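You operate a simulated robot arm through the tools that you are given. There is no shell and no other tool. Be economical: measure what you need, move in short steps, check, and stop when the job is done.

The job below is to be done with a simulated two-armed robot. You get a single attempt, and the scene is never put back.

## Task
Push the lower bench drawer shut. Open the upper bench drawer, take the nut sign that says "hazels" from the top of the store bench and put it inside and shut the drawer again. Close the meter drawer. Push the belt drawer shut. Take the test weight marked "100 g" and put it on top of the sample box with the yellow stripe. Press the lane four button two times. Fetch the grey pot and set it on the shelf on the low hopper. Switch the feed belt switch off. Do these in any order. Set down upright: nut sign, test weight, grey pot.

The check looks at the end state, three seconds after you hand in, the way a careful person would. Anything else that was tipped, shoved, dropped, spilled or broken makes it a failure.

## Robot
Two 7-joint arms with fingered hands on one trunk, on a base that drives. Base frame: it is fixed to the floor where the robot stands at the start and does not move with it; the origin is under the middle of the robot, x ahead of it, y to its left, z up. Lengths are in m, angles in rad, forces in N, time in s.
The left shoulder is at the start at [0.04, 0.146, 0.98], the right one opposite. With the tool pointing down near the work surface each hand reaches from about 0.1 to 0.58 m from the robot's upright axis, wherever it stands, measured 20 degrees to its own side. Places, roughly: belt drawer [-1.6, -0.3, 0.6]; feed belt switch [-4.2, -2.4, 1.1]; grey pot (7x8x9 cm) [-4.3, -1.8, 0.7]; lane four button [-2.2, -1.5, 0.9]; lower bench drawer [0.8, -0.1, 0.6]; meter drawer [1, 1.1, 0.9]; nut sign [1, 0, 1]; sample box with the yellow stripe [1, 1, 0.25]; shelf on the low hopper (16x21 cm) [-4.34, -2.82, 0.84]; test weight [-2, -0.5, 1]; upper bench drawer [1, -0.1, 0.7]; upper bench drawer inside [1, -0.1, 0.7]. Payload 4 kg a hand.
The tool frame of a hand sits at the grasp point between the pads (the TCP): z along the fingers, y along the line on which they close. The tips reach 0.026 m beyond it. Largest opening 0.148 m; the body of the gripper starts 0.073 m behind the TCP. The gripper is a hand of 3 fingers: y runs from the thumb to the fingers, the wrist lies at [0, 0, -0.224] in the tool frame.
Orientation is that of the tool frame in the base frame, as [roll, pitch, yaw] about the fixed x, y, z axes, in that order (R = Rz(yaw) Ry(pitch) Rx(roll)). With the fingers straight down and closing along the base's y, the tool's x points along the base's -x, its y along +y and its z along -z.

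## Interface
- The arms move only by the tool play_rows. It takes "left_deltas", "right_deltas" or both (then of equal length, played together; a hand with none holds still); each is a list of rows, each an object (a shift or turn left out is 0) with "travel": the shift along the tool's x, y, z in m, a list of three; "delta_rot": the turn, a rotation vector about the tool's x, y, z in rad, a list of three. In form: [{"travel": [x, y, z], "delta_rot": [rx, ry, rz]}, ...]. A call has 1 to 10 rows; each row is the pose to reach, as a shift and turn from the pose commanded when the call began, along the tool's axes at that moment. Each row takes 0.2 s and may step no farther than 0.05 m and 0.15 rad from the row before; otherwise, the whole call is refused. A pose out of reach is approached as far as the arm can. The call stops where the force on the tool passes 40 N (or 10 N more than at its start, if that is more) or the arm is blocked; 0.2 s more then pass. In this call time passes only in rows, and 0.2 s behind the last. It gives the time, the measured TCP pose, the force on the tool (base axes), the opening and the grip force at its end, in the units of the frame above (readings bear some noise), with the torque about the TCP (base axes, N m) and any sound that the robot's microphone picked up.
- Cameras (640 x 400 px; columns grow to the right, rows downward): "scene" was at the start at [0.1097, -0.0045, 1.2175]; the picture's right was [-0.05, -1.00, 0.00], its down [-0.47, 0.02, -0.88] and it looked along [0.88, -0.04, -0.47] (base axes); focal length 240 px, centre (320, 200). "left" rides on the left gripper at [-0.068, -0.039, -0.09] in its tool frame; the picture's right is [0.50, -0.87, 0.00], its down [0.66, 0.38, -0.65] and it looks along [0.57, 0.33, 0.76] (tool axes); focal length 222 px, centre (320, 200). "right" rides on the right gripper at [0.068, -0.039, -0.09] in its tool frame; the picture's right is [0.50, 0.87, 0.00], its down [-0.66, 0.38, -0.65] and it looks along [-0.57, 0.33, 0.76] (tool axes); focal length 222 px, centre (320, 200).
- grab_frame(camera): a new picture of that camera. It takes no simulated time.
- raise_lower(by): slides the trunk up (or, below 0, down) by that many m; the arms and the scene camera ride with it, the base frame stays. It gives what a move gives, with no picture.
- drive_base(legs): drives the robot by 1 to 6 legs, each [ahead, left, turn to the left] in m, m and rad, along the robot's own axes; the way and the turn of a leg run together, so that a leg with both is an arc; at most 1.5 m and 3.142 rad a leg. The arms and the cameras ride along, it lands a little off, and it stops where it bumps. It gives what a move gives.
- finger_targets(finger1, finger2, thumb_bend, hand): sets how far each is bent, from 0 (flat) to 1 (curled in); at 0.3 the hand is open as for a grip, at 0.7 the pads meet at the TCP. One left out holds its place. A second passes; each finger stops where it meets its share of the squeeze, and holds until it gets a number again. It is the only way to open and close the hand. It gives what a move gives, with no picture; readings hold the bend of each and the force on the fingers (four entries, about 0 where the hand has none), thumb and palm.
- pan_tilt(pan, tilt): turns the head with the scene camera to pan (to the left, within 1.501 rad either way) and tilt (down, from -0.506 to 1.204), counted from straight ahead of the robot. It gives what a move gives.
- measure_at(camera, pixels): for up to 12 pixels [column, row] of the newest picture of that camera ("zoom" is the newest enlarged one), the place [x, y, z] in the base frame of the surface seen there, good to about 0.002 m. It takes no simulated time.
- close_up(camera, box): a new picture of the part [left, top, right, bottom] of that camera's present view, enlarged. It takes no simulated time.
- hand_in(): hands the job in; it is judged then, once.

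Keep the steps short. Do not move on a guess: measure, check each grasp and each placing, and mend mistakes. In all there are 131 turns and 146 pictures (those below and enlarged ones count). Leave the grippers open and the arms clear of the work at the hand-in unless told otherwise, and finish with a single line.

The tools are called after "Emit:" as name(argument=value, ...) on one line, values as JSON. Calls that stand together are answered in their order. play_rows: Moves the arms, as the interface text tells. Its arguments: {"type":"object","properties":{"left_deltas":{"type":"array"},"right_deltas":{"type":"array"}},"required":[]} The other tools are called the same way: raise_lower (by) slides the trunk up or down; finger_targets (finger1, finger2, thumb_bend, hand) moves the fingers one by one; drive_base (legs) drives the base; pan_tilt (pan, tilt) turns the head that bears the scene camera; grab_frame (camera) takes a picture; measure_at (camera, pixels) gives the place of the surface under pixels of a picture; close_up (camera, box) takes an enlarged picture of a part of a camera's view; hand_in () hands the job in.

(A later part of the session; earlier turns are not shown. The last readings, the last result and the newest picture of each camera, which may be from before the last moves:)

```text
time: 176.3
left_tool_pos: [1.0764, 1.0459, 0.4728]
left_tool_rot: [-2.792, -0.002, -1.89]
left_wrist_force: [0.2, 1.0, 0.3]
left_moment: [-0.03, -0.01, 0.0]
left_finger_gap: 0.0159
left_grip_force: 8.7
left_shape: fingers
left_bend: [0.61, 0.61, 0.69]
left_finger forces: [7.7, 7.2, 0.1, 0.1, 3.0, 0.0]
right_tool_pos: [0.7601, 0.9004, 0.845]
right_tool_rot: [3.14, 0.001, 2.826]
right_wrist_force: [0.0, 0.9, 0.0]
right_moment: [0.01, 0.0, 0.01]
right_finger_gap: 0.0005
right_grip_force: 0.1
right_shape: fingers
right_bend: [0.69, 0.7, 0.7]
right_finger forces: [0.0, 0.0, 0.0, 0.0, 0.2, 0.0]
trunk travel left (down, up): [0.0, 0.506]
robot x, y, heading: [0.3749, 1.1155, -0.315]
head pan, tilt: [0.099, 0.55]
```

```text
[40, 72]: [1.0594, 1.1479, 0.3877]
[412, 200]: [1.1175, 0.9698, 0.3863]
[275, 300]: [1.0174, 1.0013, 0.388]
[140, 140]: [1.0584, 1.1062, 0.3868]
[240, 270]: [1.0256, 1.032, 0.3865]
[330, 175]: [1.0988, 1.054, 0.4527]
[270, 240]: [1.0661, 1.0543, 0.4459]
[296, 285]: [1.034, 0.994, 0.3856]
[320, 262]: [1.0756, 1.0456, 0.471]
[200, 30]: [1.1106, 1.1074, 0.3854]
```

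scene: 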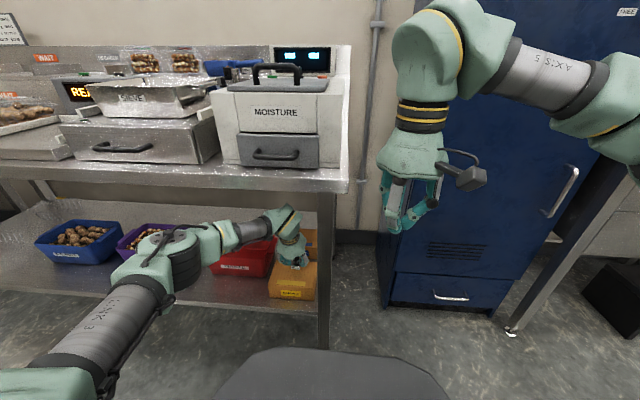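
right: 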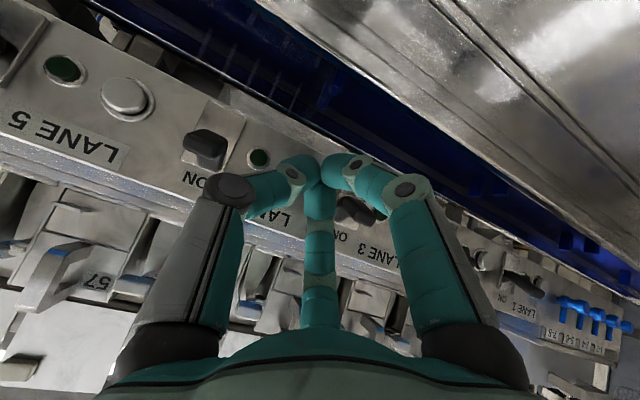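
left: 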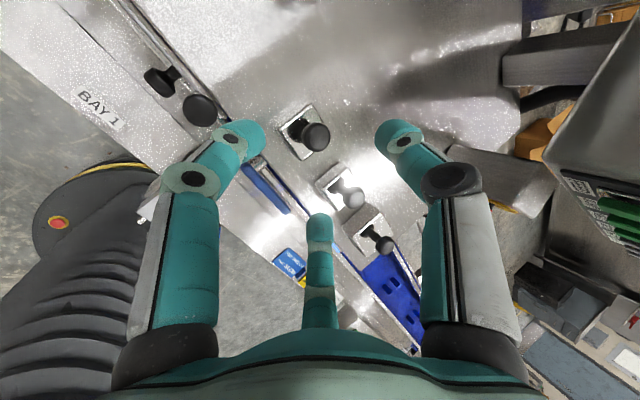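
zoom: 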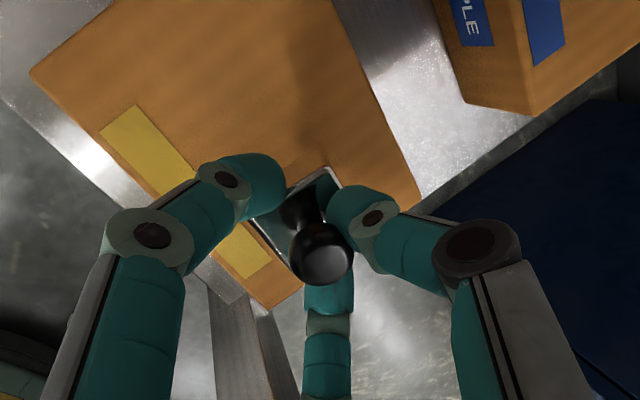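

Position is near the box centre (box top z 0.386). I lower gently; contact should level the weight.

Emit:
play_rows(left_deltas=[{"travel": [-0.006, 0.0051, 0.0141]}, {"travel": [-0.006, 0.0086, 0.0235]}, {"travel": [-0.006, 0.0106, 0.0291]}, {"travel": [-0.006, 0.012, 0.0329]}])

Emit:
close_up(camera="left", box=[160, 40, 480, 280])

Emit:
measure_at(camera="zoom", pixels=[[330, 175], [270, 240], [285, 255], [300, 185], [320, 262], [255, 225]])

```text
time: 177.3
left_tool_pos: [1.0769, 1.0512, 0.4381]
left_tool_rot: [-2.791, -0.002, -1.89]
left_wrist_force: [0.7, -0.5, -0.8]
left_moment: [0.02, 0.03, 0.02]
left_finger_gap: 0.0159
left_grip_force: 8.6
left_shape: fingers
left_bend: [0.61, 0.61, 0.69]
left_finger forces: [7.7, 7.2, 0.0, 0.1, 3.1, 0.1]
right_tool_pos: [0.7591, 0.8997, 0.8461]
right_tool_rot: [3.14, -0.001, 2.826]
right_wrist_force: [-0.3, -0.5, -0.5]
right_moment: [0.0, -0.01, 0.0]
right_finger_gap: 0.0007
right_grip_force: 0.1
right_shape: fingers
right_bend: [0.69, 0.7, 0.7]
right_finger forces: [0.0, 0.0, 0.0, 0.0, 0.0, 0.0]
trunk travel left (down, up): [0.0, 0.506]
robot x, y, heading: [0.3741, 1.1165, -0.319]
head pan, tilt: [0.099, 0.55]
```

```text
1.67 times, centred on (320, 160) of left
```

zoom: 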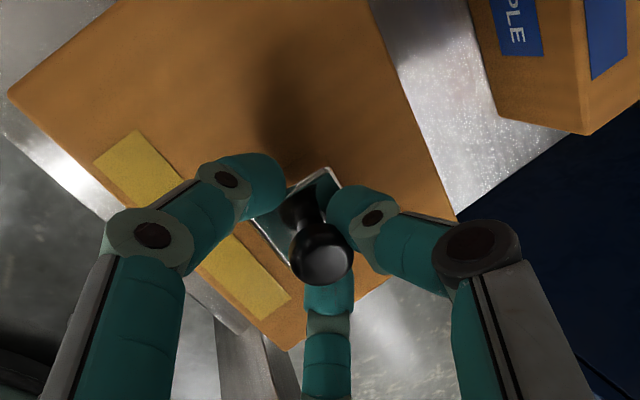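

```text
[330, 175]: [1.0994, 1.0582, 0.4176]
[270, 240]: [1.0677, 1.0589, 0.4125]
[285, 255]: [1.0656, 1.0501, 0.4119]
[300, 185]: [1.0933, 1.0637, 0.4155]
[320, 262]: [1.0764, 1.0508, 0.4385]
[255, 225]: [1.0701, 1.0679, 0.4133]
```

The block's bottom is within a few mm of the box. I go down 2 mm at a time until force shows.

Emit:
play_rows(left_deltas=[{"travel": [0, 0.0007, 0.0019]}, {"travel": [0, 0.0014, 0.0038]}])

Emit:
play_rows(left_deltas=[{"travel": [0, 0.0007, 0.0019]}, {"travel": [0, 0.0012, 0.0033]}])

```text
time: 177.9
left_tool_pos: [1.0771, 1.0513, 0.4349]
left_tool_rot: [-2.792, -0.002, -1.89]
left_wrist_force: [0.0, 0.8, 0.1]
left_moment: [-0.02, 0.05, -0.02]
left_finger_gap: 0.0163
left_grip_force: 9.2
left_shape: fingers
left_bend: [0.61, 0.61, 0.68]
left_finger forces: [7.9, 7.8, 0.0, 0.0, 3.3, 0.0]
right_tool_pos: [0.7592, 0.9009, 0.846]
right_tool_rot: [3.14, 0.0, 2.827]
right_wrist_force: [-0.6, 0.9, -0.3]
right_moment: [-0.01, -0.01, 0.01]
right_finger_gap: 0.0002
right_grip_force: 0.1
right_shape: fingers
right_bend: [0.69, 0.7, 0.7]
right_finger forces: [0.1, 0.0, 0.0, 0.0, 0.0, 0.1]
trunk travel left (down, up): [0.0, 0.506]
robot x, y, heading: [0.3689, 1.1192, -0.31]
head pan, tilt: [0.099, 0.55]
```

```text
time: 178.5
left_tool_pos: [1.0779, 1.0519, 0.4325]
left_tool_rot: [-2.789, -0.002, -1.889]
left_wrist_force: [1.4, 0.9, 5.4]
left_moment: [-0.03, 0.03, -0.02]
left_finger_gap: 0.0163
left_grip_force: 11.2
left_shape: fingers
left_bend: [0.61, 0.61, 0.68]
left_finger forces: [8.3, 9.0, 0.1, 0.1, 4.8, 0.0]
right_tool_pos: [0.7592, 0.8995, 0.846]
right_tool_rot: [3.14, 0.001, 2.826]
right_wrist_force: [-0.4, 1.0, -0.2]
right_moment: [-0.03, 0.01, 0.0]
right_finger_gap: 0.0007
right_grip_force: 0.1
right_shape: fingers
right_bend: [0.69, 0.7, 0.7]
right_finger forces: [0.0, 0.0, 0.0, 0.0, 0.0, 0.1]
trunk travel left (down, up): [0.0, 0.506]
robot x, y, heading: [0.3742, 1.1171, -0.318]
head pan, tilt: [0.099, 0.55]
```

Firm contact (5 N). I release.

Emit:
finger_targets(hand="left", finger1=0.5, finger2=0.5, thumb_bend=0.5)

Emit:
close_up(camera="left", box=[160, 40, 480, 280])

```text
time: 179.5
left_tool_pos: [1.077, 1.0512, 0.4306]
left_tool_rot: [-2.792, -0.002, -1.89]
left_wrist_force: [-0.5, 0.0, 0.4]
left_moment: [-0.01, 0.04, 0.0]
left_finger_gap: 0.0616
left_grip_force: 0.0
left_shape: fingers
left_bend: [0.5, 0.5, 0.5]
left_finger forces: [0.0, 0.1, 0.0, 0.1, 0.0, 0.1]
right_tool_pos: [0.7593, 0.8994, 0.8463]
right_tool_rot: [3.14, 0.001, 2.826]
right_wrist_force: [0.4, -0.7, 0.2]
right_moment: [-0.01, 0.01, -0.01]
right_finger_gap: 0.0005
right_grip_force: 0.1
right_shape: fingers
right_bend: [0.69, 0.7, 0.7]
right_finger forces: [0.0, 0.0, 0.0, 0.1, 0.0, 0.1]
trunk travel left (down, up): [0.0, 0.506]
robot x, y, heading: [0.3765, 1.1136, -0.313]
head pan, tilt: [0.099, 0.55]
```

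```text
1.67 times, centred on (320, 160) of left
```

zoom: 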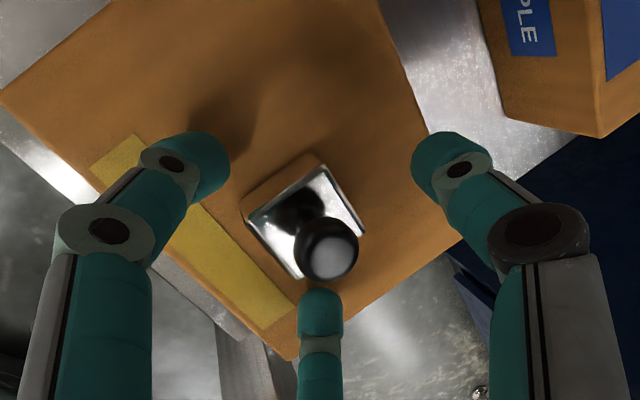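

The weight stands upright on the box. I lift straight up 4 cm, then back out.

Emit:
play_rows(left_deltas=[{"travel": [0, -0.0069, -0.0188]}, {"travel": [0, -0.0137, -0.0376]}, {"travel": [0, 0.0051, -0.0444]}, {"travel": [0, 0.0427, -0.0581]}, {"travel": [0, 0.0803, -0.0718]}, {"travel": [0, 0.1179, -0.0855]}, {"travel": [0, 0.1555, -0.0992]}, {"travel": [0, 0.193, -0.113]}, {"travel": [0, 0.2213, -0.1233]}])

Emit:
close_up(camera="scene", box=[200, 190, 340, 340])

```text
time: 181.5
left_tool_pos: [0.8399, 1.1301, 0.4717]
left_tool_rot: [-2.79, -0.002, -1.893]
left_wrist_force: [0.7, 0.5, 0.0]
left_moment: [-0.02, -0.01, -0.01]
left_finger_gap: 0.0617
left_grip_force: 0.1
left_shape: fingers
left_bend: [0.5, 0.5, 0.5]
left_finger forces: [0.0, 0.0, 0.1, 0.1, 0.1, 0.1]
right_tool_pos: [0.7585, 0.8986, 0.8455]
right_tool_rot: [3.141, -0.001, 2.825]
right_wrist_force: [0.4, -0.2, -0.2]
right_moment: [0.01, -0.02, -0.04]
right_finger_gap: 0.0005
right_grip_force: 0.0
right_shape: fingers
right_bend: [0.69, 0.7, 0.7]
right_finger forces: [0.0, 0.0, 0.0, 0.1, 0.0, 0.0]
trunk travel left (down, up): [0.0, 0.506]
robot x, y, heading: [0.3702, 1.1195, -0.313]
head pan, tilt: [0.099, 0.55]
```

```text
2.67 times, centred on (270, 265) of scene
```

zoom: 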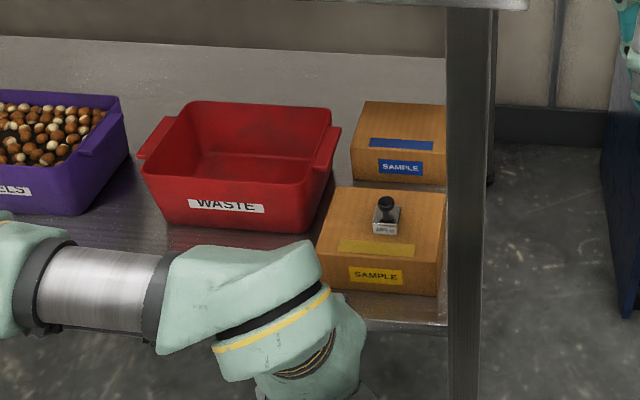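

The 100 g weight stands on the yellow-striped box. Now I back out, raise the trunk, turn round and travel toward the hopper area.

Emit:
drive_base(legs=[[-0.6, 0, 0]])

Emit:
raise_lower(by=0.3)

Emit:
drive_base(legs=[[0, 0, 3.14], [0, 1.25, 0], [0, 1.25, 0], [0, 1.25, 0]])

Emit:
pan_tilt(pan=0.6, tilt=0.25)

Emit:
grab_frame(camera="scene")

```text
time: 184.9
left_tool_pos: [0.2676, 1.3188, 0.4714]
left_tool_rot: [-2.792, -0.003, -1.883]
left_wrist_force: [-0.3, -0.2, 0.1]
left_moment: [0.01, -0.01, 0.03]
left_finger_gap: 0.0617
left_grip_force: 0.1
left_shape: fingers
left_bend: [0.5, 0.5, 0.5]
left_finger forces: [0.1, 0.0, 0.1, 0.0, 0.0, 0.0]
right_tool_pos: [0.1878, 1.0884, 0.845]
right_tool_rot: [3.14, 0.001, 2.833]
right_wrist_force: [-0.4, -0.1, -0.9]
right_moment: [-0.01, 0.0, -0.02]
right_finger_gap: 0.0006
right_grip_force: 0.0
right_shape: fingers
right_bend: [0.69, 0.7, 0.7]
right_finger forces: [0.0, 0.0, 0.0, 0.0, 0.0, 0.1]
trunk travel left (down, up): [0.0, 0.506]
robot x, y, heading: [-0.1976, 1.3003, -0.306]
head pan, tilt: [0.099, 0.55]
```

```text
time: 187.9
left_tool_pos: [0.27, 1.3178, 0.7697]
left_tool_rot: [-2.79, -0.001, -1.885]
left_wrist_force: [0.2, -0.4, -0.6]
left_moment: [0.03, -0.02, 0.01]
left_finger_gap: 0.0616
left_grip_force: 0.1
left_shape: fingers
left_bend: [0.5, 0.5, 0.5]
left_finger forces: [0.0, 0.0, 0.1, 0.1, 0.1, 0.0]
right_tool_pos: [0.1902, 1.0878, 1.1431]
right_tool_rot: [3.139, 0.0, 2.832]
right_wrist_force: [0.5, 1.1, 0.8]
right_moment: [-0.02, 0.01, 0.0]
right_finger_gap: 0.0003
right_grip_force: 0.1
right_shape: fingers
right_bend: [0.69, 0.7, 0.7]
right_finger forces: [0.1, 0.0, 0.0, 0.1, 0.0, 0.0]
trunk travel left (down, up): [-0.3, 0.206]
robot x, y, heading: [-0.2001, 1.3008, -0.312]
head pan, tilt: [0.099, 0.55]
```

```text
time: 213.0
left_tool_pos: [-1.9437, -2.1613, 0.7703]
left_tool_rot: [-2.792, -0.001, 1.22]
left_wrist_force: [0.4, 0.1, 0.7]
left_moment: [-0.01, -0.02, -0.01]
left_finger_gap: 0.0617
left_grip_force: 0.0
left_shape: fingers
left_bend: [0.5, 0.5, 0.5]
left_finger forces: [0.0, 0.1, 0.1, 0.0, 0.1, 0.1]
right_tool_pos: [-1.8562, -1.9333, 1.1442]
right_tool_rot: [3.141, -0.001, -0.349]
right_wrist_force: [0.0, -0.1, 0.4]
right_moment: [-0.02, -0.01, 0.0]
right_finger_gap: 0.0004
right_grip_force: 0.1
right_shape: fingers
right_bend: [0.69, 0.7, 0.7]
right_finger forces: [0.0, 0.0, 0.0, 0.1, 0.1, 0.0]
trunk travel left (down, up): [-0.3, 0.206]
robot x, y, heading: [-1.4772, -2.1629, 2.791]
head pan, tilt: [0.099, 0.55]
```

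```text
time: 213.9
left_tool_pos: [-1.9456, -2.1613, 0.77]
left_tool_rot: [-2.793, -0.002, 1.22]
left_wrist_force: [-0.6, -0.9, 0.1]
left_moment: [0.0, 0.02, -0.02]
left_finger_gap: 0.0616
left_grip_force: 0.0
left_shape: fingers
left_bend: [0.5, 0.5, 0.5]
left_finger forces: [0.1, 0.1, 0.0, 0.1, 0.0, 0.0]
right_tool_pos: [-1.8567, -1.9338, 1.1443]
right_tool_rot: [3.141, 0.0, -0.347]
right_wrist_force: [-0.8, -0.5, -1.1]
right_moment: [0.0, -0.01, 0.02]
right_finger_gap: 0.0003
right_grip_force: 0.0
right_shape: fingers
right_bend: [0.69, 0.7, 0.7]
right_finger forces: [0.0, 0.0, 0.0, 0.2, 0.1, 0.0]
trunk travel left (down, up): [-0.3, 0.206]
robot x, y, heading: [-1.4751, -2.1614, 2.792]
head pan, tilt: [0.6, 0.25]
```

```text
56 pictures are left
```

scene: 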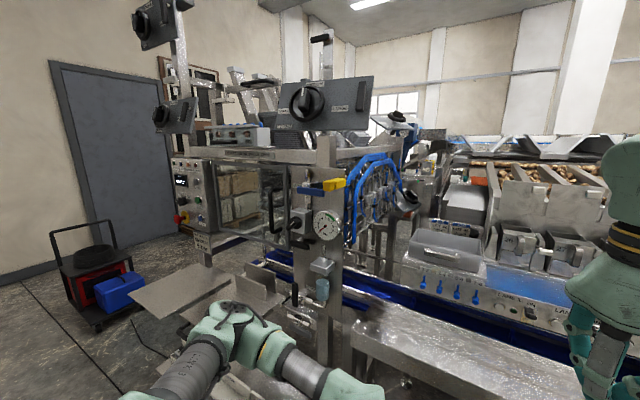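

The hopper must be beyond this packing machine. I measure the machine, plate, trolley and floor to plan the way round.

Emit:
measure_at(camera="scene", pixels=[[150, 292], [205, 280], [265, 290], [60, 310], [130, 290], [100, 260], [190, 245], [180, 200], [20, 290], [215, 225], [70, 380], [110, 340]])

```text
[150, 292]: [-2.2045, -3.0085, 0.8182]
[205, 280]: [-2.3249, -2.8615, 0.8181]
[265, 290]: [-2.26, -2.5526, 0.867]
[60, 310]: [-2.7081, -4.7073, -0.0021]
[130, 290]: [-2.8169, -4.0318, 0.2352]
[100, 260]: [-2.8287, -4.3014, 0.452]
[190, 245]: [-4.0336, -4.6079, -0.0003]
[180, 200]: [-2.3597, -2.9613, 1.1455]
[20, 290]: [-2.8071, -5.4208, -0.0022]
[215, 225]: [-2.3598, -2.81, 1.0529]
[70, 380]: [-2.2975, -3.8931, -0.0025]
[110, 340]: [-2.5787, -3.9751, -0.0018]
```

There's a ~1 m gap between the machine (v≈−3.55) and the trolley (v≈−4.65). I raise the left hand, back off, strafe past the machine's end and look through.

Emit:
play_rows(left_deltas=[{"travel": [0, -0.014, -0.04], "delta_rot": [-0.07, 0, 0]}, {"travel": [0, -0.028, -0.08], "delta_rot": [-0.14, 0, 0]}, {"travel": [0, -0.042, -0.12], "delta_rot": [-0.21, 0, 0]}, {"travel": [0, -0.056, -0.16], "delta_rot": [-0.28, 0, 0]}, {"travel": [0, -0.07, -0.2], "delta_rot": [-0.35, 0, 0]}, {"travel": [0, -0.08, -0.24], "delta_rot": [-0.35, 0, 0]}])

Emit:
drive_base(legs=[[-0.3, 0, 0.04], [0, 0.8, 0], [0, 0.85, 0]])

Emit:
pan_tilt(pan=0.0, tilt=0.3)

Emit:
grab_frame(camera="scene")

```text
time: 215.3
left_tool_pos: [-1.9374, -2.164, 1.0259]
left_tool_rot: [-3.141, -0.001, 1.221]
left_wrist_force: [0.4, 0.4, 0.5]
left_moment: [0.0, 0.02, -0.03]
left_finger_gap: 0.0617
left_grip_force: 0.1
left_shape: fingers
left_bend: [0.5, 0.5, 0.5]
left_finger forces: [0.0, 0.0, 0.1, 0.1, 0.1, 0.0]
right_tool_pos: [-1.856, -1.9342, 1.1454]
right_tool_rot: [3.139, 0.003, -0.349]
right_wrist_force: [0.4, 0.6, -0.1]
right_moment: [0.0, -0.01, 0.0]
right_finger_gap: 0.0006
right_grip_force: 0.0
right_shape: fingers
right_bend: [0.69, 0.7, 0.7]
right_finger forces: [0.0, 0.1, 0.0, 0.1, 0.1, 0.1]
trunk travel left (down, up): [-0.3, 0.206]
robot x, y, heading: [-1.4743, -2.1611, 2.793]
head pan, tilt: [0.6, 0.25]
```

```text
time: 225.4
left_tool_pos: [-2.1515, -3.8448, 1.0236]
left_tool_rot: [3.142, -0.001, 1.248]
left_wrist_force: [-0.5, 0.7, 0.4]
left_moment: [-0.01, 0.01, 0.02]
left_finger_gap: 0.0618
left_grip_force: 0.1
left_shape: fingers
left_bend: [0.5, 0.5, 0.5]
left_finger forces: [0.0, 0.0, 0.0, 0.0, 0.0, 0.0]
right_tool_pos: [-2.0762, -3.612, 1.1443]
right_tool_rot: [3.139, 0.001, -0.318]
right_wrist_force: [0.1, 0.0, -0.3]
right_moment: [-0.01, -0.02, 0.04]
right_finger_gap: 0.0007
right_grip_force: 0.1
right_shape: fingers
right_bend: [0.69, 0.7, 0.7]
right_finger forces: [0.0, 0.0, 0.1, 0.0, 0.0, 0.0]
trunk travel left (down, up): [-0.3, 0.206]
robot x, y, heading: [-1.6934, -3.8304, 2.821]
head pan, tilt: [0.6, 0.25]
```

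```text
time: 226.4
left_tool_pos: [-2.1516, -3.8457, 1.0252]
left_tool_rot: [3.141, -0.002, 1.248]
left_wrist_force: [0.7, -0.3, 0.0]
left_moment: [0.01, 0.03, 0.0]
left_finger_gap: 0.0617
left_grip_force: 0.1
left_shape: fingers
left_bend: [0.5, 0.5, 0.5]
left_finger forces: [0.0, 0.0, 0.0, 0.0, 0.0, 0.0]
right_tool_pos: [-2.0761, -3.6132, 1.1446]
right_tool_rot: [3.139, -0.001, -0.318]
right_wrist_force: [-0.9, 0.5, -0.3]
right_moment: [0.03, -0.04, 0.0]
right_finger_gap: 0.0006
right_grip_force: 0.2
right_shape: fingers
right_bend: [0.69, 0.7, 0.7]
right_finger forces: [0.0, 0.0, 0.0, 0.0, 0.0, 0.1]
trunk travel left (down, up): [-0.3, 0.206]
robot x, y, heading: [-1.691, -3.8303, 2.826]
head pan, tilt: [0.0, 0.3]
```

```text
55 pictures are left
```

scene: 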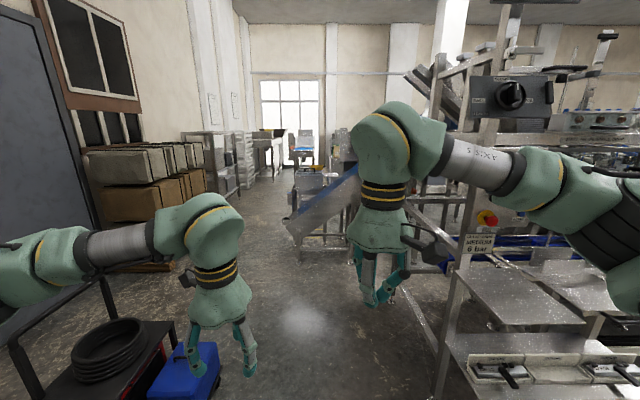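

I see an aisle ahead, with an inclined conveyor at (320,205). I measure the aisle's borders.

Emit:
measure_at(camera="scene", pixels=[[310, 210], [295, 190], [340, 235], [300, 245], [435, 290], [450, 380], [150, 330], [215, 380], [165, 260], [220, 180], [300, 170], [420, 230]])

Emit:
close_up(camera="scene", box=[240, 110, 480, 290])

```text
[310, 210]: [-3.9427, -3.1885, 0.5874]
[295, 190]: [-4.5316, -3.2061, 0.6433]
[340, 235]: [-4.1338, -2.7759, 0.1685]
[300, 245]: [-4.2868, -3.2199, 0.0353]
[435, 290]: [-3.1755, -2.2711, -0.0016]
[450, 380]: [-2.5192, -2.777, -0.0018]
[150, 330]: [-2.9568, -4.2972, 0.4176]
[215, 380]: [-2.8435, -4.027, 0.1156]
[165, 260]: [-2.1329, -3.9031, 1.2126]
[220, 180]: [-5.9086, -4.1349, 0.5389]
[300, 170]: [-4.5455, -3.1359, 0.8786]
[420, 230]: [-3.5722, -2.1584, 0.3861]
```

```text
2.22 times, centred on (360, 200) of scene
```

zoom: 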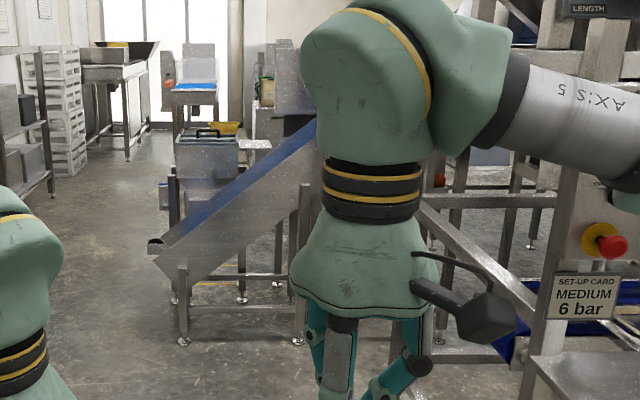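

The low hopper and its side shelf are beyond the incline's low end. I drive 1.2 m down the aisle, slightly right, and look again.

Emit:
drive_base(legs=[[0.6, -0.08, 0], [0.6, 0, 0]])

Emit:
pan_tilt(pan=-0.25, tilt=0.3)

Emit:
grab_frame(camera="scene")

```text
time: 232.7
left_tool_pos: [-3.2492, -3.3706, 1.0245]
left_tool_rot: [3.14, -0.001, 1.226]
left_wrist_force: [0.0, -0.1, -1.1]
left_moment: [0.02, 0.02, -0.02]
left_finger_gap: 0.0615
left_grip_force: 0.0
left_shape: fingers
left_bend: [0.5, 0.5, 0.5]
left_finger forces: [0.0, 0.0, 0.0, 0.1, 0.1, 0.0]
right_tool_pos: [-3.1673, -3.1399, 1.1448]
right_tool_rot: [3.14, 0.001, -0.342]
right_wrist_force: [-1.1, 0.6, 0.1]
right_moment: [0.0, -0.03, -0.01]
right_finger_gap: 0.0005
right_grip_force: 0.1
right_shape: fingers
right_bend: [0.69, 0.7, 0.7]
right_finger forces: [0.0, 0.1, 0.1, 0.1, 0.0, 0.0]
trunk travel left (down, up): [-0.3, 0.206]
robot x, y, heading: [-2.7864, -3.37, 2.794]
head pan, tilt: [0.0, 0.3]
```

```text
time: 233.5
left_tool_pos: [-3.2485, -3.3719, 1.025]
left_tool_rot: [3.141, -0.001, 1.224]
left_wrist_force: [-0.9, -0.4, 0.6]
left_moment: [-0.02, -0.02, 0.04]
left_finger_gap: 0.0619
left_grip_force: 0.1
left_shape: fingers
left_bend: [0.5, 0.5, 0.5]
left_finger forces: [0.0, 0.1, 0.1, 0.1, 0.0, 0.1]
right_tool_pos: [-3.1683, -3.1401, 1.1441]
right_tool_rot: [3.14, 0.0, -0.343]
right_wrist_force: [-0.7, 0.2, 0.1]
right_moment: [0.06, 0.0, -0.02]
right_finger_gap: 0.0008
right_grip_force: 0.1
right_shape: fingers
right_bend: [0.69, 0.7, 0.7]
right_finger forces: [0.0, 0.0, 0.1, 0.0, 0.0, 0.1]
trunk travel left (down, up): [-0.3, 0.206]
robot x, y, heading: [-2.7915, -3.3688, 2.803]
head pan, tilt: [-0.25, 0.3]
```

```text
53 pictures are left
```

scene: 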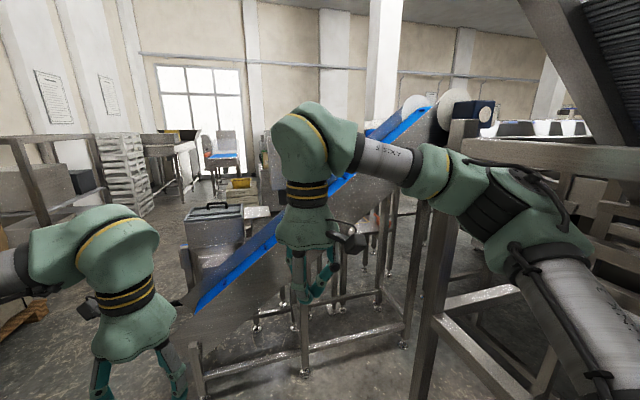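

The incline's low end and hopper are at left-centre; switch, shelf and pot lie on its far side. I measure the free way around the low end.

Emit:
measure_at(camera="scene", pixels=[[197, 312], [186, 240], [215, 212], [240, 185], [262, 214], [235, 235], [175, 205], [120, 170], [40, 250], [165, 165], [220, 165], [150, 230]])

Emit:
close_up(camera="scene", box=[130, 110, 300, 330])

```text
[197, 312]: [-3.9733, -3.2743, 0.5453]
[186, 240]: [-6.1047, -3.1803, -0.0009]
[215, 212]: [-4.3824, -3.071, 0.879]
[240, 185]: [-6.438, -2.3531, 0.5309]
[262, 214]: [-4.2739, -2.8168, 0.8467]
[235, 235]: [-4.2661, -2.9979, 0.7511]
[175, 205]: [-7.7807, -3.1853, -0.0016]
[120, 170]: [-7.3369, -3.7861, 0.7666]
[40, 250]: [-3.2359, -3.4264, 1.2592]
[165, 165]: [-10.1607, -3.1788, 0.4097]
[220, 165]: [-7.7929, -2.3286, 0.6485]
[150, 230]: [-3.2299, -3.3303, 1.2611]
```

```text
1.82 times, centred on (215, 220) of scene
```

zoom: 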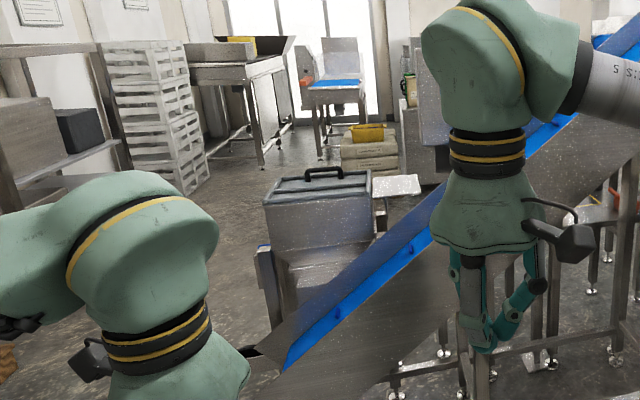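

I go ahead 0.5 m (still clear of the incline's low end) and look left for the way around.

Emit:
drive_base(legs=[[0.5, 0, 0.03]])

Emit:
pan_tilt(pan=0.75, tilt=0.55)

Emit:
grab_frame(camera="scene")

```text
time: 236.4
left_tool_pos: [-3.7131, -3.2244, 1.0251]
left_tool_rot: [-3.141, -0.002, 1.25]
left_wrist_force: [0.9, -0.2, 0.0]
left_moment: [0.02, -0.02, -0.03]
left_finger_gap: 0.0617
left_grip_force: 0.1
left_shape: fingers
left_bend: [0.5, 0.5, 0.5]
left_finger forces: [0.0, 0.0, 0.1, 0.0, 0.0, 0.0]
right_tool_pos: [-3.6395, -2.9917, 1.1441]
right_tool_rot: [3.138, 0.002, -0.316]
right_wrist_force: [0.6, 0.0, 1.1]
right_moment: [0.0, -0.01, -0.02]
right_finger_gap: 0.0006
right_grip_force: 0.1
right_shape: fingers
right_bend: [0.69, 0.7, 0.7]
right_finger forces: [0.1, 0.1, 0.1, 0.0, 0.0, 0.1]
trunk travel left (down, up): [-0.3, 0.206]
robot x, y, heading: [-3.2547, -3.2119, 2.828]
head pan, tilt: [-0.25, 0.3]
```

```text
time: 237.7
left_tool_pos: [-3.7143, -3.2246, 1.025]
left_tool_rot: [-3.141, -0.002, 1.25]
left_wrist_force: [-1.3, 0.5, 0.6]
left_moment: [0.03, 0.02, 0.0]
left_finger_gap: 0.0618
left_grip_force: 0.0
left_shape: fingers
left_bend: [0.5, 0.5, 0.5]
left_finger forces: [0.1, 0.0, 0.1, 0.1, 0.0, 0.0]
right_tool_pos: [-3.6389, -2.9917, 1.1439]
right_tool_rot: [3.139, 0.001, -0.316]
right_wrist_force: [0.2, 0.2, 0.4]
right_moment: [-0.01, 0.02, -0.01]
right_finger_gap: 0.0004
right_grip_force: 0.0
right_shape: fingers
right_bend: [0.69, 0.7, 0.7]
right_finger forces: [0.0, 0.0, 0.0, 0.0, 0.0, 0.0]
trunk travel left (down, up): [-0.3, 0.206]
robot x, y, heading: [-3.2512, -3.2074, 2.827]
head pan, tilt: [0.75, 0.55]
```

```text
51 pictures are left
```

scene: 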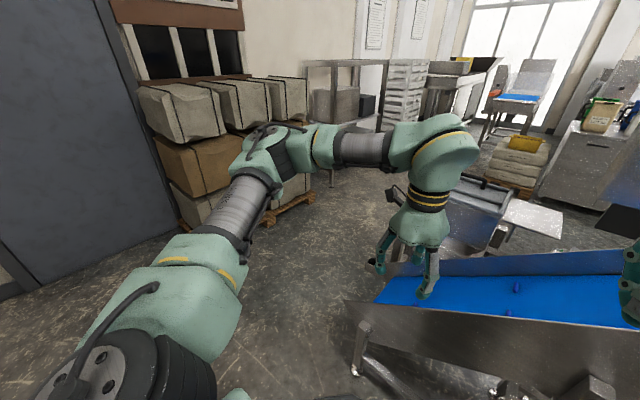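

I measure the pallet, rack, and far pallet/cabinet to plan the corridor.

Emit:
measure_at(camera="scene", pixels=[[265, 220], [310, 195], [330, 185], [385, 125], [420, 110], [495, 165], [540, 205], [575, 190], [350, 225], [530, 220], [470, 215], [360, 370]])

Emit:
close_up(camera="scene", box=[430, 60, 640, 290])

```text
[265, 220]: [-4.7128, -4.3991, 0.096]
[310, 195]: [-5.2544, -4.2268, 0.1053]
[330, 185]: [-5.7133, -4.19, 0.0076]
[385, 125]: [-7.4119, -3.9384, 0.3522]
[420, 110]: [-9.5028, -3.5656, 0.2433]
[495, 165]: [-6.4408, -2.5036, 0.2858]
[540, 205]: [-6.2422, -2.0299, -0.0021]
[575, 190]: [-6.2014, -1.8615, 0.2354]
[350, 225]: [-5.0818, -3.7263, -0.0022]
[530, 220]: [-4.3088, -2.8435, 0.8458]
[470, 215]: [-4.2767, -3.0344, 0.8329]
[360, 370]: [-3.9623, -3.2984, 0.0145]
```

```text
1.74 times, centred on (535, 175) of scene
```

zoom: 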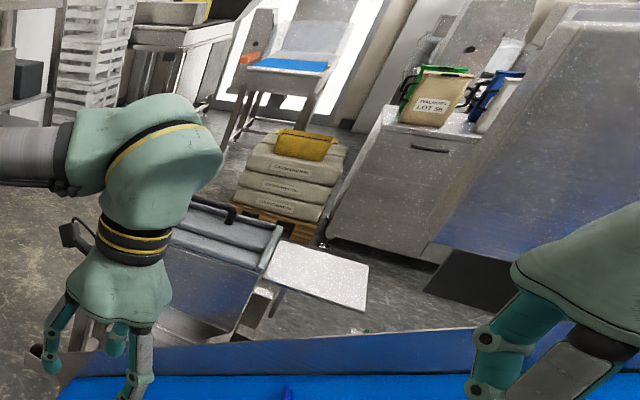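

The way round is free (pallet at v≈−5.6, hopper edge ≈−4.5). I strafe left 0.9, go ahead 2 m, turn round and look at the hopper's far side.

Emit:
drive_base(legs=[[0, 0.9, 0], [1.0, 0, 0], [1.05, 0, 0], [0, 0, 3.14]])

Emit:
pan_tilt(pan=0.6, tilt=0.35)

Emit:
grab_frame(camera="scene")

```text
time: 259.3
left_tool_pos: [-5.0202, -3.4718, 1.0243]
left_tool_rot: [3.141, -0.002, -1.95]
left_wrist_force: [-0.2, -0.5, -0.7]
left_moment: [0.0, 0.0, -0.01]
left_finger_gap: 0.0617
left_grip_force: 0.0
left_shape: fingers
left_bend: [0.5, 0.5, 0.5]
left_finger forces: [0.0, 0.0, 0.1, 0.0, 0.1, 0.1]
right_tool_pos: [-5.1087, -3.6994, 1.1445]
right_tool_rot: [3.14, 0.001, 2.766]
right_wrist_force: [0.3, -0.5, -0.5]
right_moment: [-0.01, -0.01, 0.0]
right_finger_gap: 0.0005
right_grip_force: 0.0
right_shape: fingers
right_bend: [0.69, 0.7, 0.7]
right_finger forces: [0.0, 0.1, 0.0, 0.1, 0.0, 0.0]
trunk travel left (down, up): [-0.3, 0.206]
robot x, y, heading: [-5.4836, -3.4608, -0.377]
head pan, tilt: [0.75, 0.55]
```

```text
time: 260.1
left_tool_pos: [-5.0223, -3.4709, 1.0245]
left_tool_rot: [-3.141, -0.002, -1.949]
left_wrist_force: [0.8, 0.2, 0.0]
left_moment: [0.03, 0.03, 0.01]
left_finger_gap: 0.0615
left_grip_force: 0.1
left_shape: fingers
left_bend: [0.5, 0.5, 0.5]
left_finger forces: [0.0, 0.0, 0.0, 0.1, 0.0, 0.0]
right_tool_pos: [-5.11, -3.6988, 1.1463]
right_tool_rot: [3.14, 0.001, 2.767]
right_wrist_force: [-0.4, -0.1, 0.3]
right_moment: [0.01, 0.01, 0.03]
right_finger_gap: 0.0004
right_grip_force: 0.0
right_shape: fingers
right_bend: [0.69, 0.7, 0.7]
right_finger forces: [0.1, 0.1, 0.0, 0.0, 0.0, 0.0]
trunk travel left (down, up): [-0.3, 0.206]
robot x, y, heading: [-5.4803, -3.464, -0.379]
head pan, tilt: [0.6, 0.351]
```

```text
49 pictures are left
```

scene: 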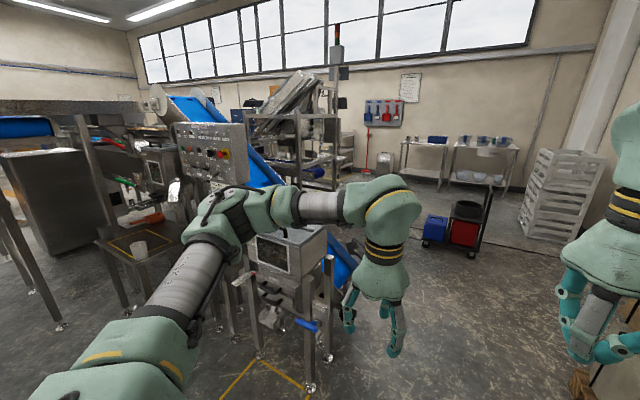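

I see the control panel (210,150), hopper (285,255) and a pot at (138,248). I enlarge and measure.

Emit:
close_up(camera="scene", box=[90, 110, 350, 340])

Emit:
measure_at(camera="scene", pixels=[[138, 248], [110, 235], [165, 225], [130, 215], [205, 150], [225, 155], [290, 240], [262, 235], [300, 355], [130, 290], [60, 325], [240, 300]])

```text
1.74 times, centred on (220, 225) of scene
```

zoom: 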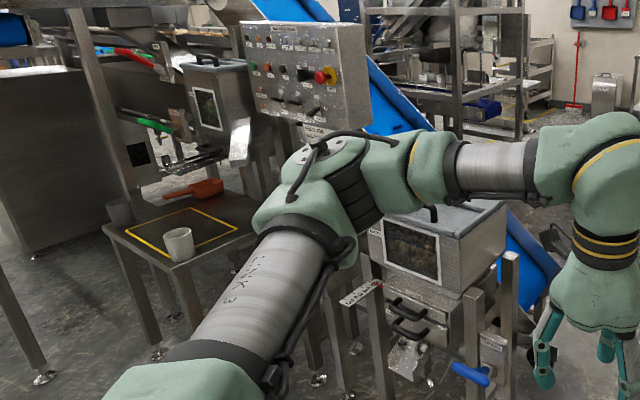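

```text
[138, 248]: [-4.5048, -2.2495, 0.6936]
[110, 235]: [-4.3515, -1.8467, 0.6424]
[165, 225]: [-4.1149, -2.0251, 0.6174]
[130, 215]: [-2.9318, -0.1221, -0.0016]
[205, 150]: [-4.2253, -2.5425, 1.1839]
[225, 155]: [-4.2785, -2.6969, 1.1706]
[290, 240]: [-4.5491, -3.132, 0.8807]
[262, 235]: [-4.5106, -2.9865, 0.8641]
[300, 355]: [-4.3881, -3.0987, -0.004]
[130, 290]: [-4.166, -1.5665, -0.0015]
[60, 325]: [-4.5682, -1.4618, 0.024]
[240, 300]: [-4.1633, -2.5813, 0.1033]
```

The grey pot is the darker one at [-4.35, -1.85] (a white cup stands in front). I measure my left elbow, the left posts and both pots more precisely.

Emit:
measure_at(camera="zoom", pixels=[[330, 150], [355, 215], [290, 230], [118, 205], [108, 215], [131, 212], [178, 232], [85, 100], [15, 320], [110, 270], [175, 270], [240, 215]])

```text
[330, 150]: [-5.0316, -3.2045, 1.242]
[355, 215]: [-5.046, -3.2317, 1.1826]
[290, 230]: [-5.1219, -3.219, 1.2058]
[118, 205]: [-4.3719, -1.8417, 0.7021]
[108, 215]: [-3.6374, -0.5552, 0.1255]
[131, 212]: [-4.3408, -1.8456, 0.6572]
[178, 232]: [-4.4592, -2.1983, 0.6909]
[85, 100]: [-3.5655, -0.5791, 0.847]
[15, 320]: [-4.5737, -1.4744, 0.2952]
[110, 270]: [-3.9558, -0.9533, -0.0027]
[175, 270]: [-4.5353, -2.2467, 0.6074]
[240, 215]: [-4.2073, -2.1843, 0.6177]
```

Left of the pot there is a tall frame post (u −3.90, v −2.80), so I approach turned 0.8 rad to the left and use the right hand. I drive there in legs, stopping a bit short, and open the right hand.

Emit:
drive_base(legs=[[0, 0, 0.07], [0, 0.75, 0], [0, 0, 0.8], [0.6, 0.44, 0]])

Emit:
finger_targets(hand="right", finger1=0.3, finger2=0.3, thumb_bend=0.3)

Emit:
pan_tilt(pan=0.0, tilt=0.6)

Emit:
grab_frame(camera="scene")

```text
time: 270.3
left_tool_pos: [-4.6207, -1.7418, 1.0247]
left_tool_rot: [3.141, -0.002, -1.092]
left_wrist_force: [0.3, -0.5, 0.5]
left_moment: [0.02, -0.01, 0.03]
left_finger_gap: 0.0616
left_grip_force: 0.0
left_shape: fingers
left_bend: [0.5, 0.5, 0.5]
left_finger forces: [0.1, 0.1, 0.1, 0.0, 0.0, 0.1]
right_tool_pos: [-4.5055, -1.9578, 1.1446]
right_tool_rot: [3.141, 0.002, -2.659]
right_wrist_force: [-1.5, -0.4, -0.8]
right_moment: [-0.02, 0.0, -0.01]
right_finger_gap: 0.0003
right_grip_force: 0.1
right_shape: fingers
right_bend: [0.69, 0.7, 0.7]
right_finger forces: [0.0, 0.1, 0.0, 0.0, 0.1, 0.1]
trunk travel left (down, up): [-0.3, 0.206]
robot x, y, heading: [-4.9314, -2.0857, 0.484]
head pan, tilt: [0.6, 0.351]
```

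```text
time: 271.3
left_tool_pos: [-4.6204, -1.7422, 1.0265]
left_tool_rot: [3.14, -0.004, -1.09]
left_wrist_force: [-0.1, -0.3, 0.2]
left_moment: [-0.01, -0.04, 0.0]
left_finger_gap: 0.0618
left_grip_force: 0.1
left_shape: fingers
left_bend: [0.5, 0.5, 0.5]
left_finger forces: [0.0, 0.1, 0.0, 0.0, 0.1, 0.0]
right_tool_pos: [-4.5051, -1.9578, 1.1446]
right_tool_rot: [3.139, 0.002, -2.659]
right_wrist_force: [0.6, 0.4, -0.1]
right_moment: [-0.02, 0.01, 0.01]
right_finger_gap: 0.1264
right_grip_force: 0.0
right_shape: fingers
right_bend: [0.3, 0.3, 0.3]
right_finger forces: [0.1, 0.1, 0.0, 0.0, 0.1, 0.0]
trunk travel left (down, up): [-0.3, 0.206]
robot x, y, heading: [-4.9325, -2.0809, 0.481]
head pan, tilt: [0.6, 0.351]
```

```text
time: 272.3
left_tool_pos: [-4.6209, -1.7429, 1.0243]
left_tool_rot: [-3.14, -0.003, -1.094]
left_wrist_force: [0.4, 0.7, 0.1]
left_moment: [0.03, -0.01, 0.01]
left_finger_gap: 0.0617
left_grip_force: 0.1
left_shape: fingers
left_bend: [0.5, 0.5, 0.5]
left_finger forces: [0.0, 0.0, 0.0, 0.0, 0.0, 0.0]
right_tool_pos: [-4.5043, -1.958, 1.1447]
right_tool_rot: [3.139, 0.001, -2.66]
right_wrist_force: [-0.5, -0.5, 0.7]
right_moment: [-0.01, 0.01, 0.0]
right_finger_gap: 0.1264
right_grip_force: 0.1
right_shape: fingers
right_bend: [0.3, 0.3, 0.3]
right_finger forces: [0.0, 0.1, 0.0, 0.1, 0.0, 0.0]
trunk travel left (down, up): [-0.3, 0.206]
robot x, y, heading: [-4.9323, -2.0837, 0.484]
head pan, tilt: [0.0, 0.6]
```

```text
47 pictures are left
```

scene: 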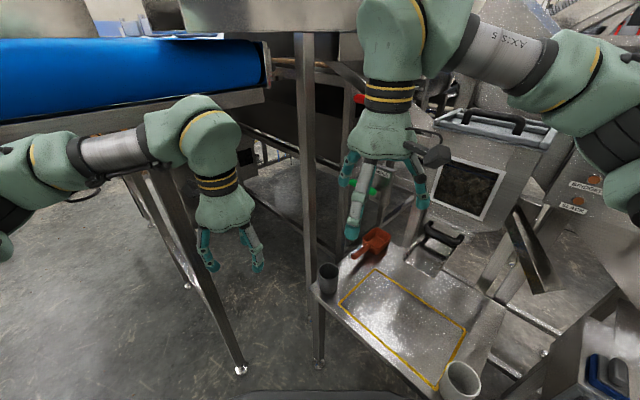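

The grey pot is at (328,278), near a post at (312,200). I enlarge and measure.

Emit:
close_up(camera="scene", box=[220, 180, 480, 400])

Emit:
measure_at(camera="scene", pixels=[[328, 268], [322, 275], [335, 285], [312, 200], [316, 245], [318, 350], [240, 368], [215, 310], [200, 90], [255, 70], [375, 243], [460, 380]])

```text
1.82 times, centred on (350, 290) of scene
```

zoom: 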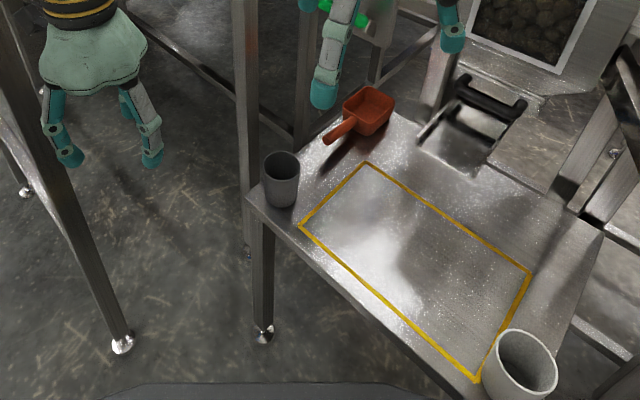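

```text
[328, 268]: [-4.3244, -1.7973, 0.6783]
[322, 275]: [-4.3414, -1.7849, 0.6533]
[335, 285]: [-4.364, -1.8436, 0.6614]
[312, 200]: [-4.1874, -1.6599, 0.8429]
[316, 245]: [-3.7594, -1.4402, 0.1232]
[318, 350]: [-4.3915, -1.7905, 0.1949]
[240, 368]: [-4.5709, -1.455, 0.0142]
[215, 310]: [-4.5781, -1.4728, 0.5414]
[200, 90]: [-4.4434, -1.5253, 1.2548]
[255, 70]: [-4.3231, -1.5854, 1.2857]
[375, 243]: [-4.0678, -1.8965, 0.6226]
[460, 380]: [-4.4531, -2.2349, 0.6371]
```

I measure the pot's rim, then drive 6 cm nearer and lower the trunk 0.12 m for reach.

Emit:
measure_at(camera="zoom", pixels=[[265, 166], [298, 168], [283, 183], [280, 153], [270, 156], [293, 156], [283, 205], [272, 180], [296, 180]])

Emit:
drive_base(legs=[[0.06, 0, 0]])

Emit:
raise_lower(by=-0.12)

```text
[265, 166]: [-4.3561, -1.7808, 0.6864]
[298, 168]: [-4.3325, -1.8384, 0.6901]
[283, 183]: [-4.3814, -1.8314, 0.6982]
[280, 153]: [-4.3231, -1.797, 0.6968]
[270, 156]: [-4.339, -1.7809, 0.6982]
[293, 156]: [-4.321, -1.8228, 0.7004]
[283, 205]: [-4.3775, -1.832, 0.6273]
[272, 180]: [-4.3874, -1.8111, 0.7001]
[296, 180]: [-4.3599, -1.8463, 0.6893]
```

```text
time: 273.2
left_tool_pos: [-4.568, -1.7142, 1.0264]
left_tool_rot: [-3.139, -0.002, -1.093]
left_wrist_force: [-0.1, -0.1, -0.5]
left_moment: [-0.01, -0.01, 0.01]
left_finger_gap: 0.0618
left_grip_force: 0.1
left_shape: fingers
left_bend: [0.5, 0.5, 0.5]
left_finger forces: [0.1, 0.0, 0.0, 0.1, 0.0, 0.0]
right_tool_pos: [-4.4539, -1.9325, 1.1454]
right_tool_rot: [3.141, 0.004, -2.657]
right_wrist_force: [0.6, 0.1, -0.5]
right_moment: [0.0, 0.02, -0.01]
right_finger_gap: 0.1265
right_grip_force: 0.1
right_shape: fingers
right_bend: [0.3, 0.3, 0.3]
right_finger forces: [0.0, 0.1, 0.0, 0.0, 0.0, 0.1]
trunk travel left (down, up): [-0.3, 0.206]
robot x, y, heading: [-4.8754, -2.0563, 0.483]
head pan, tilt: [0.0, 0.6]
```

```text
time: 274.7
left_tool_pos: [-4.5672, -1.7163, 0.9062]
left_tool_rot: [-3.139, -0.001, -1.095]
left_wrist_force: [-0.2, 0.1, -0.5]
left_moment: [0.03, 0.01, 0.01]
left_finger_gap: 0.0617
left_grip_force: 0.1
left_shape: fingers
left_bend: [0.5, 0.5, 0.5]
left_finger forces: [0.0, 0.1, 0.0, 0.0, 0.0, 0.0]
right_tool_pos: [-4.4528, -1.9301, 1.0274]
right_tool_rot: [3.141, 0.002, -2.659]
right_wrist_force: [0.3, 0.4, -0.1]
right_moment: [0.01, -0.02, 0.01]
right_finger_gap: 0.1266
right_grip_force: 0.1
right_shape: fingers
right_bend: [0.3, 0.3, 0.3]
right_finger forces: [0.1, 0.0, 0.0, 0.0, 0.0, 0.0]
trunk travel left (down, up): [-0.18, 0.326]
robot x, y, heading: [-4.8782, -2.0583, 0.482]
head pan, tilt: [0.0, 0.6]
```

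Pot rim centre ≈[-4.349, -1.813, 0.70]. I move the right hand above it, tips at z≈0.77.

Emit:
play_rows(right_deltas=[{"travel": [-0.024, 0.009, 0.03]}, {"travel": [-0.049, 0.018, 0.065]}, {"travel": [-0.073, 0.028, 0.1]}, {"travel": [-0.098, 0.037, 0.135]}, {"travel": [-0.122, 0.046, 0.17]}, {"travel": [-0.1464, 0.0554, 0.205]}])

Emit:
grab_frame(camera="right")

Emit:
close_up(camera="scene", box=[220, 160, 480, 380])

```text
time: 276.1
left_tool_pos: [-4.5658, -1.7146, 0.905]
left_tool_rot: [3.141, -0.001, -1.091]
left_wrist_force: [0.0, 0.5, 0.0]
left_moment: [-0.02, 0.0, 0.02]
left_finger_gap: 0.0617
left_grip_force: 0.1
left_shape: fingers
left_bend: [0.5, 0.5, 0.5]
left_finger forces: [0.0, 0.0, 0.0, 0.1, 0.0, 0.0]
right_tool_pos: [-4.347, -1.8124, 0.8191]
right_tool_rot: [3.14, 0.003, -2.656]
right_wrist_force: [-0.8, 0.3, 0.1]
right_moment: [0.01, 0.03, 0.0]
right_finger_gap: 0.1266
right_grip_force: 0.1
right_shape: fingers
right_bend: [0.3, 0.3, 0.3]
right_finger forces: [0.1, 0.0, 0.1, 0.0, 0.1, 0.1]
trunk travel left (down, up): [-0.18, 0.326]
robot x, y, heading: [-4.8769, -2.0562, 0.485]
head pan, tilt: [0.0, 0.6]
```

```text
45 pictures are left
```

right: 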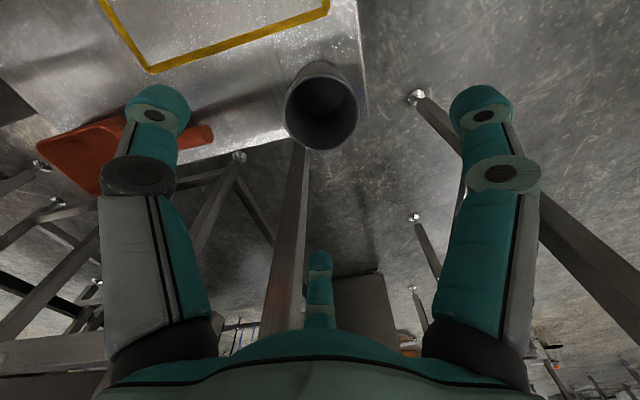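

```text
1.82 times, centred on (350, 270) of scene
```

zoom: 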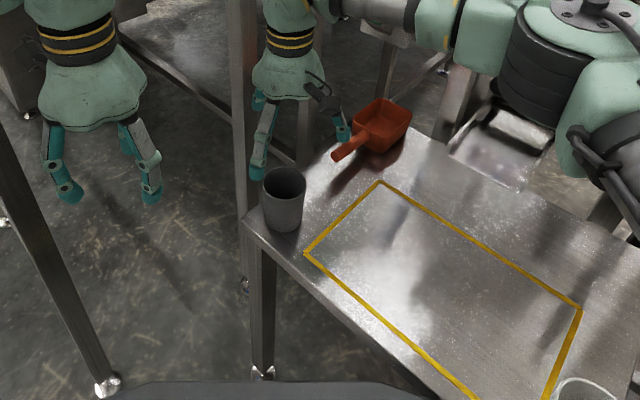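

I measure the rim from the hand's view.

Emit:
measure_at(camera="right", pixels=[[287, 110], [357, 108], [300, 76], [345, 76], [322, 149], [310, 146], [340, 143], [160, 160], [205, 130]])

```text
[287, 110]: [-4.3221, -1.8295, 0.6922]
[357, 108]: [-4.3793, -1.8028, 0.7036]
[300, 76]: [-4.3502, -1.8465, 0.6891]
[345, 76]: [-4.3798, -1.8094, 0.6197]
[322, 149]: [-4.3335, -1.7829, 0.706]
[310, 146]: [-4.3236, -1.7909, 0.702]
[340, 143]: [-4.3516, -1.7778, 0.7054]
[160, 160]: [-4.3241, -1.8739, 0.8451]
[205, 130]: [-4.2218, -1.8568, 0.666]
```

Centred within 4 mm. I descend 0.145 m around the pot.

Emit:
play_rows(right_deltas=[{"travel": [0.004, -0.001, 0.04]}, {"travel": [0.004, -0.001, 0.08]}, {"travel": [0.004, -0.001, 0.115]}, {"travel": [0.004, -0.001, 0.145]}])

Emit:
finger_targets(hand="right", finger1=0.6, finger2=0.6, thumb_bend=0.6)

Emit:
grab_frame(camera="right")

```text
time: 277.1
left_tool_pos: [-4.5667, -1.7165, 0.9061]
left_tool_rot: [3.141, -0.002, -1.092]
left_wrist_force: [0.0, 0.7, -0.2]
left_moment: [0.01, 0.03, 0.03]
left_finger_gap: 0.0615
left_grip_force: 0.1
left_shape: fingers
left_bend: [0.5, 0.5, 0.5]
left_finger forces: [0.0, 0.0, 0.0, 0.0, 0.0, 0.0]
right_tool_pos: [-4.3496, -1.8161, 0.6745]
right_tool_rot: [3.14, 0.002, -2.658]
right_wrist_force: [-0.8, 0.2, 0.3]
right_moment: [0.0, -0.05, -0.01]
right_finger_gap: 0.1267
right_grip_force: 0.0
right_shape: fingers
right_bend: [0.3, 0.3, 0.3]
right_finger forces: [0.0, 0.0, 0.1, 0.1, 0.0, 0.1]
trunk travel left (down, up): [-0.18, 0.326]
robot x, y, heading: [-4.8812, -2.0571, 0.484]
head pan, tilt: [0.0, 0.6]
```

```text
time: 278.1
left_tool_pos: [-4.5675, -1.7147, 0.9058]
left_tool_rot: [-3.141, -0.003, -1.094]
left_wrist_force: [0.4, 0.3, 1.0]
left_moment: [-0.01, 0.01, 0.0]
left_finger_gap: 0.0616
left_grip_force: 0.1
left_shape: fingers
left_bend: [0.5, 0.5, 0.5]
left_finger forces: [0.0, 0.0, 0.0, 0.0, 0.0, 0.1]
right_tool_pos: [-4.3499, -1.8174, 0.6754]
right_tool_rot: [3.14, 0.002, -2.657]
right_wrist_force: [0.1, 1.0, -0.5]
right_moment: [-0.01, -0.01, 0.05]
right_finger_gap: 0.0466
right_grip_force: 7.7
right_shape: fingers
right_bend: [0.53, 0.53, 0.57]
right_finger forces: [5.1, 5.5, 0.0, 0.0, 5.3, 0.0]
trunk travel left (down, up): [-0.18, 0.326]
robot x, y, heading: [-4.878, -2.056, 0.48]
head pan, tilt: [0.0, 0.6]
```

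```text
43 pictures are left
```

right: 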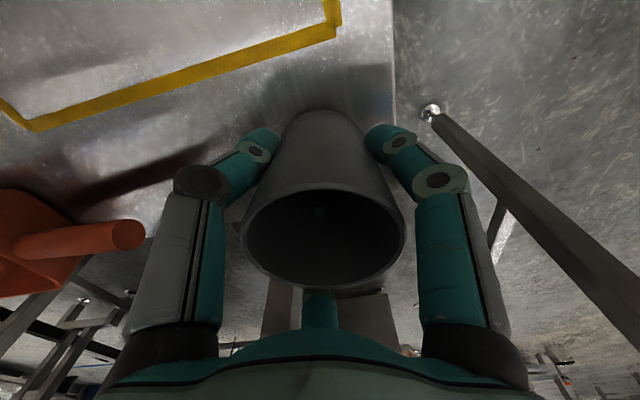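

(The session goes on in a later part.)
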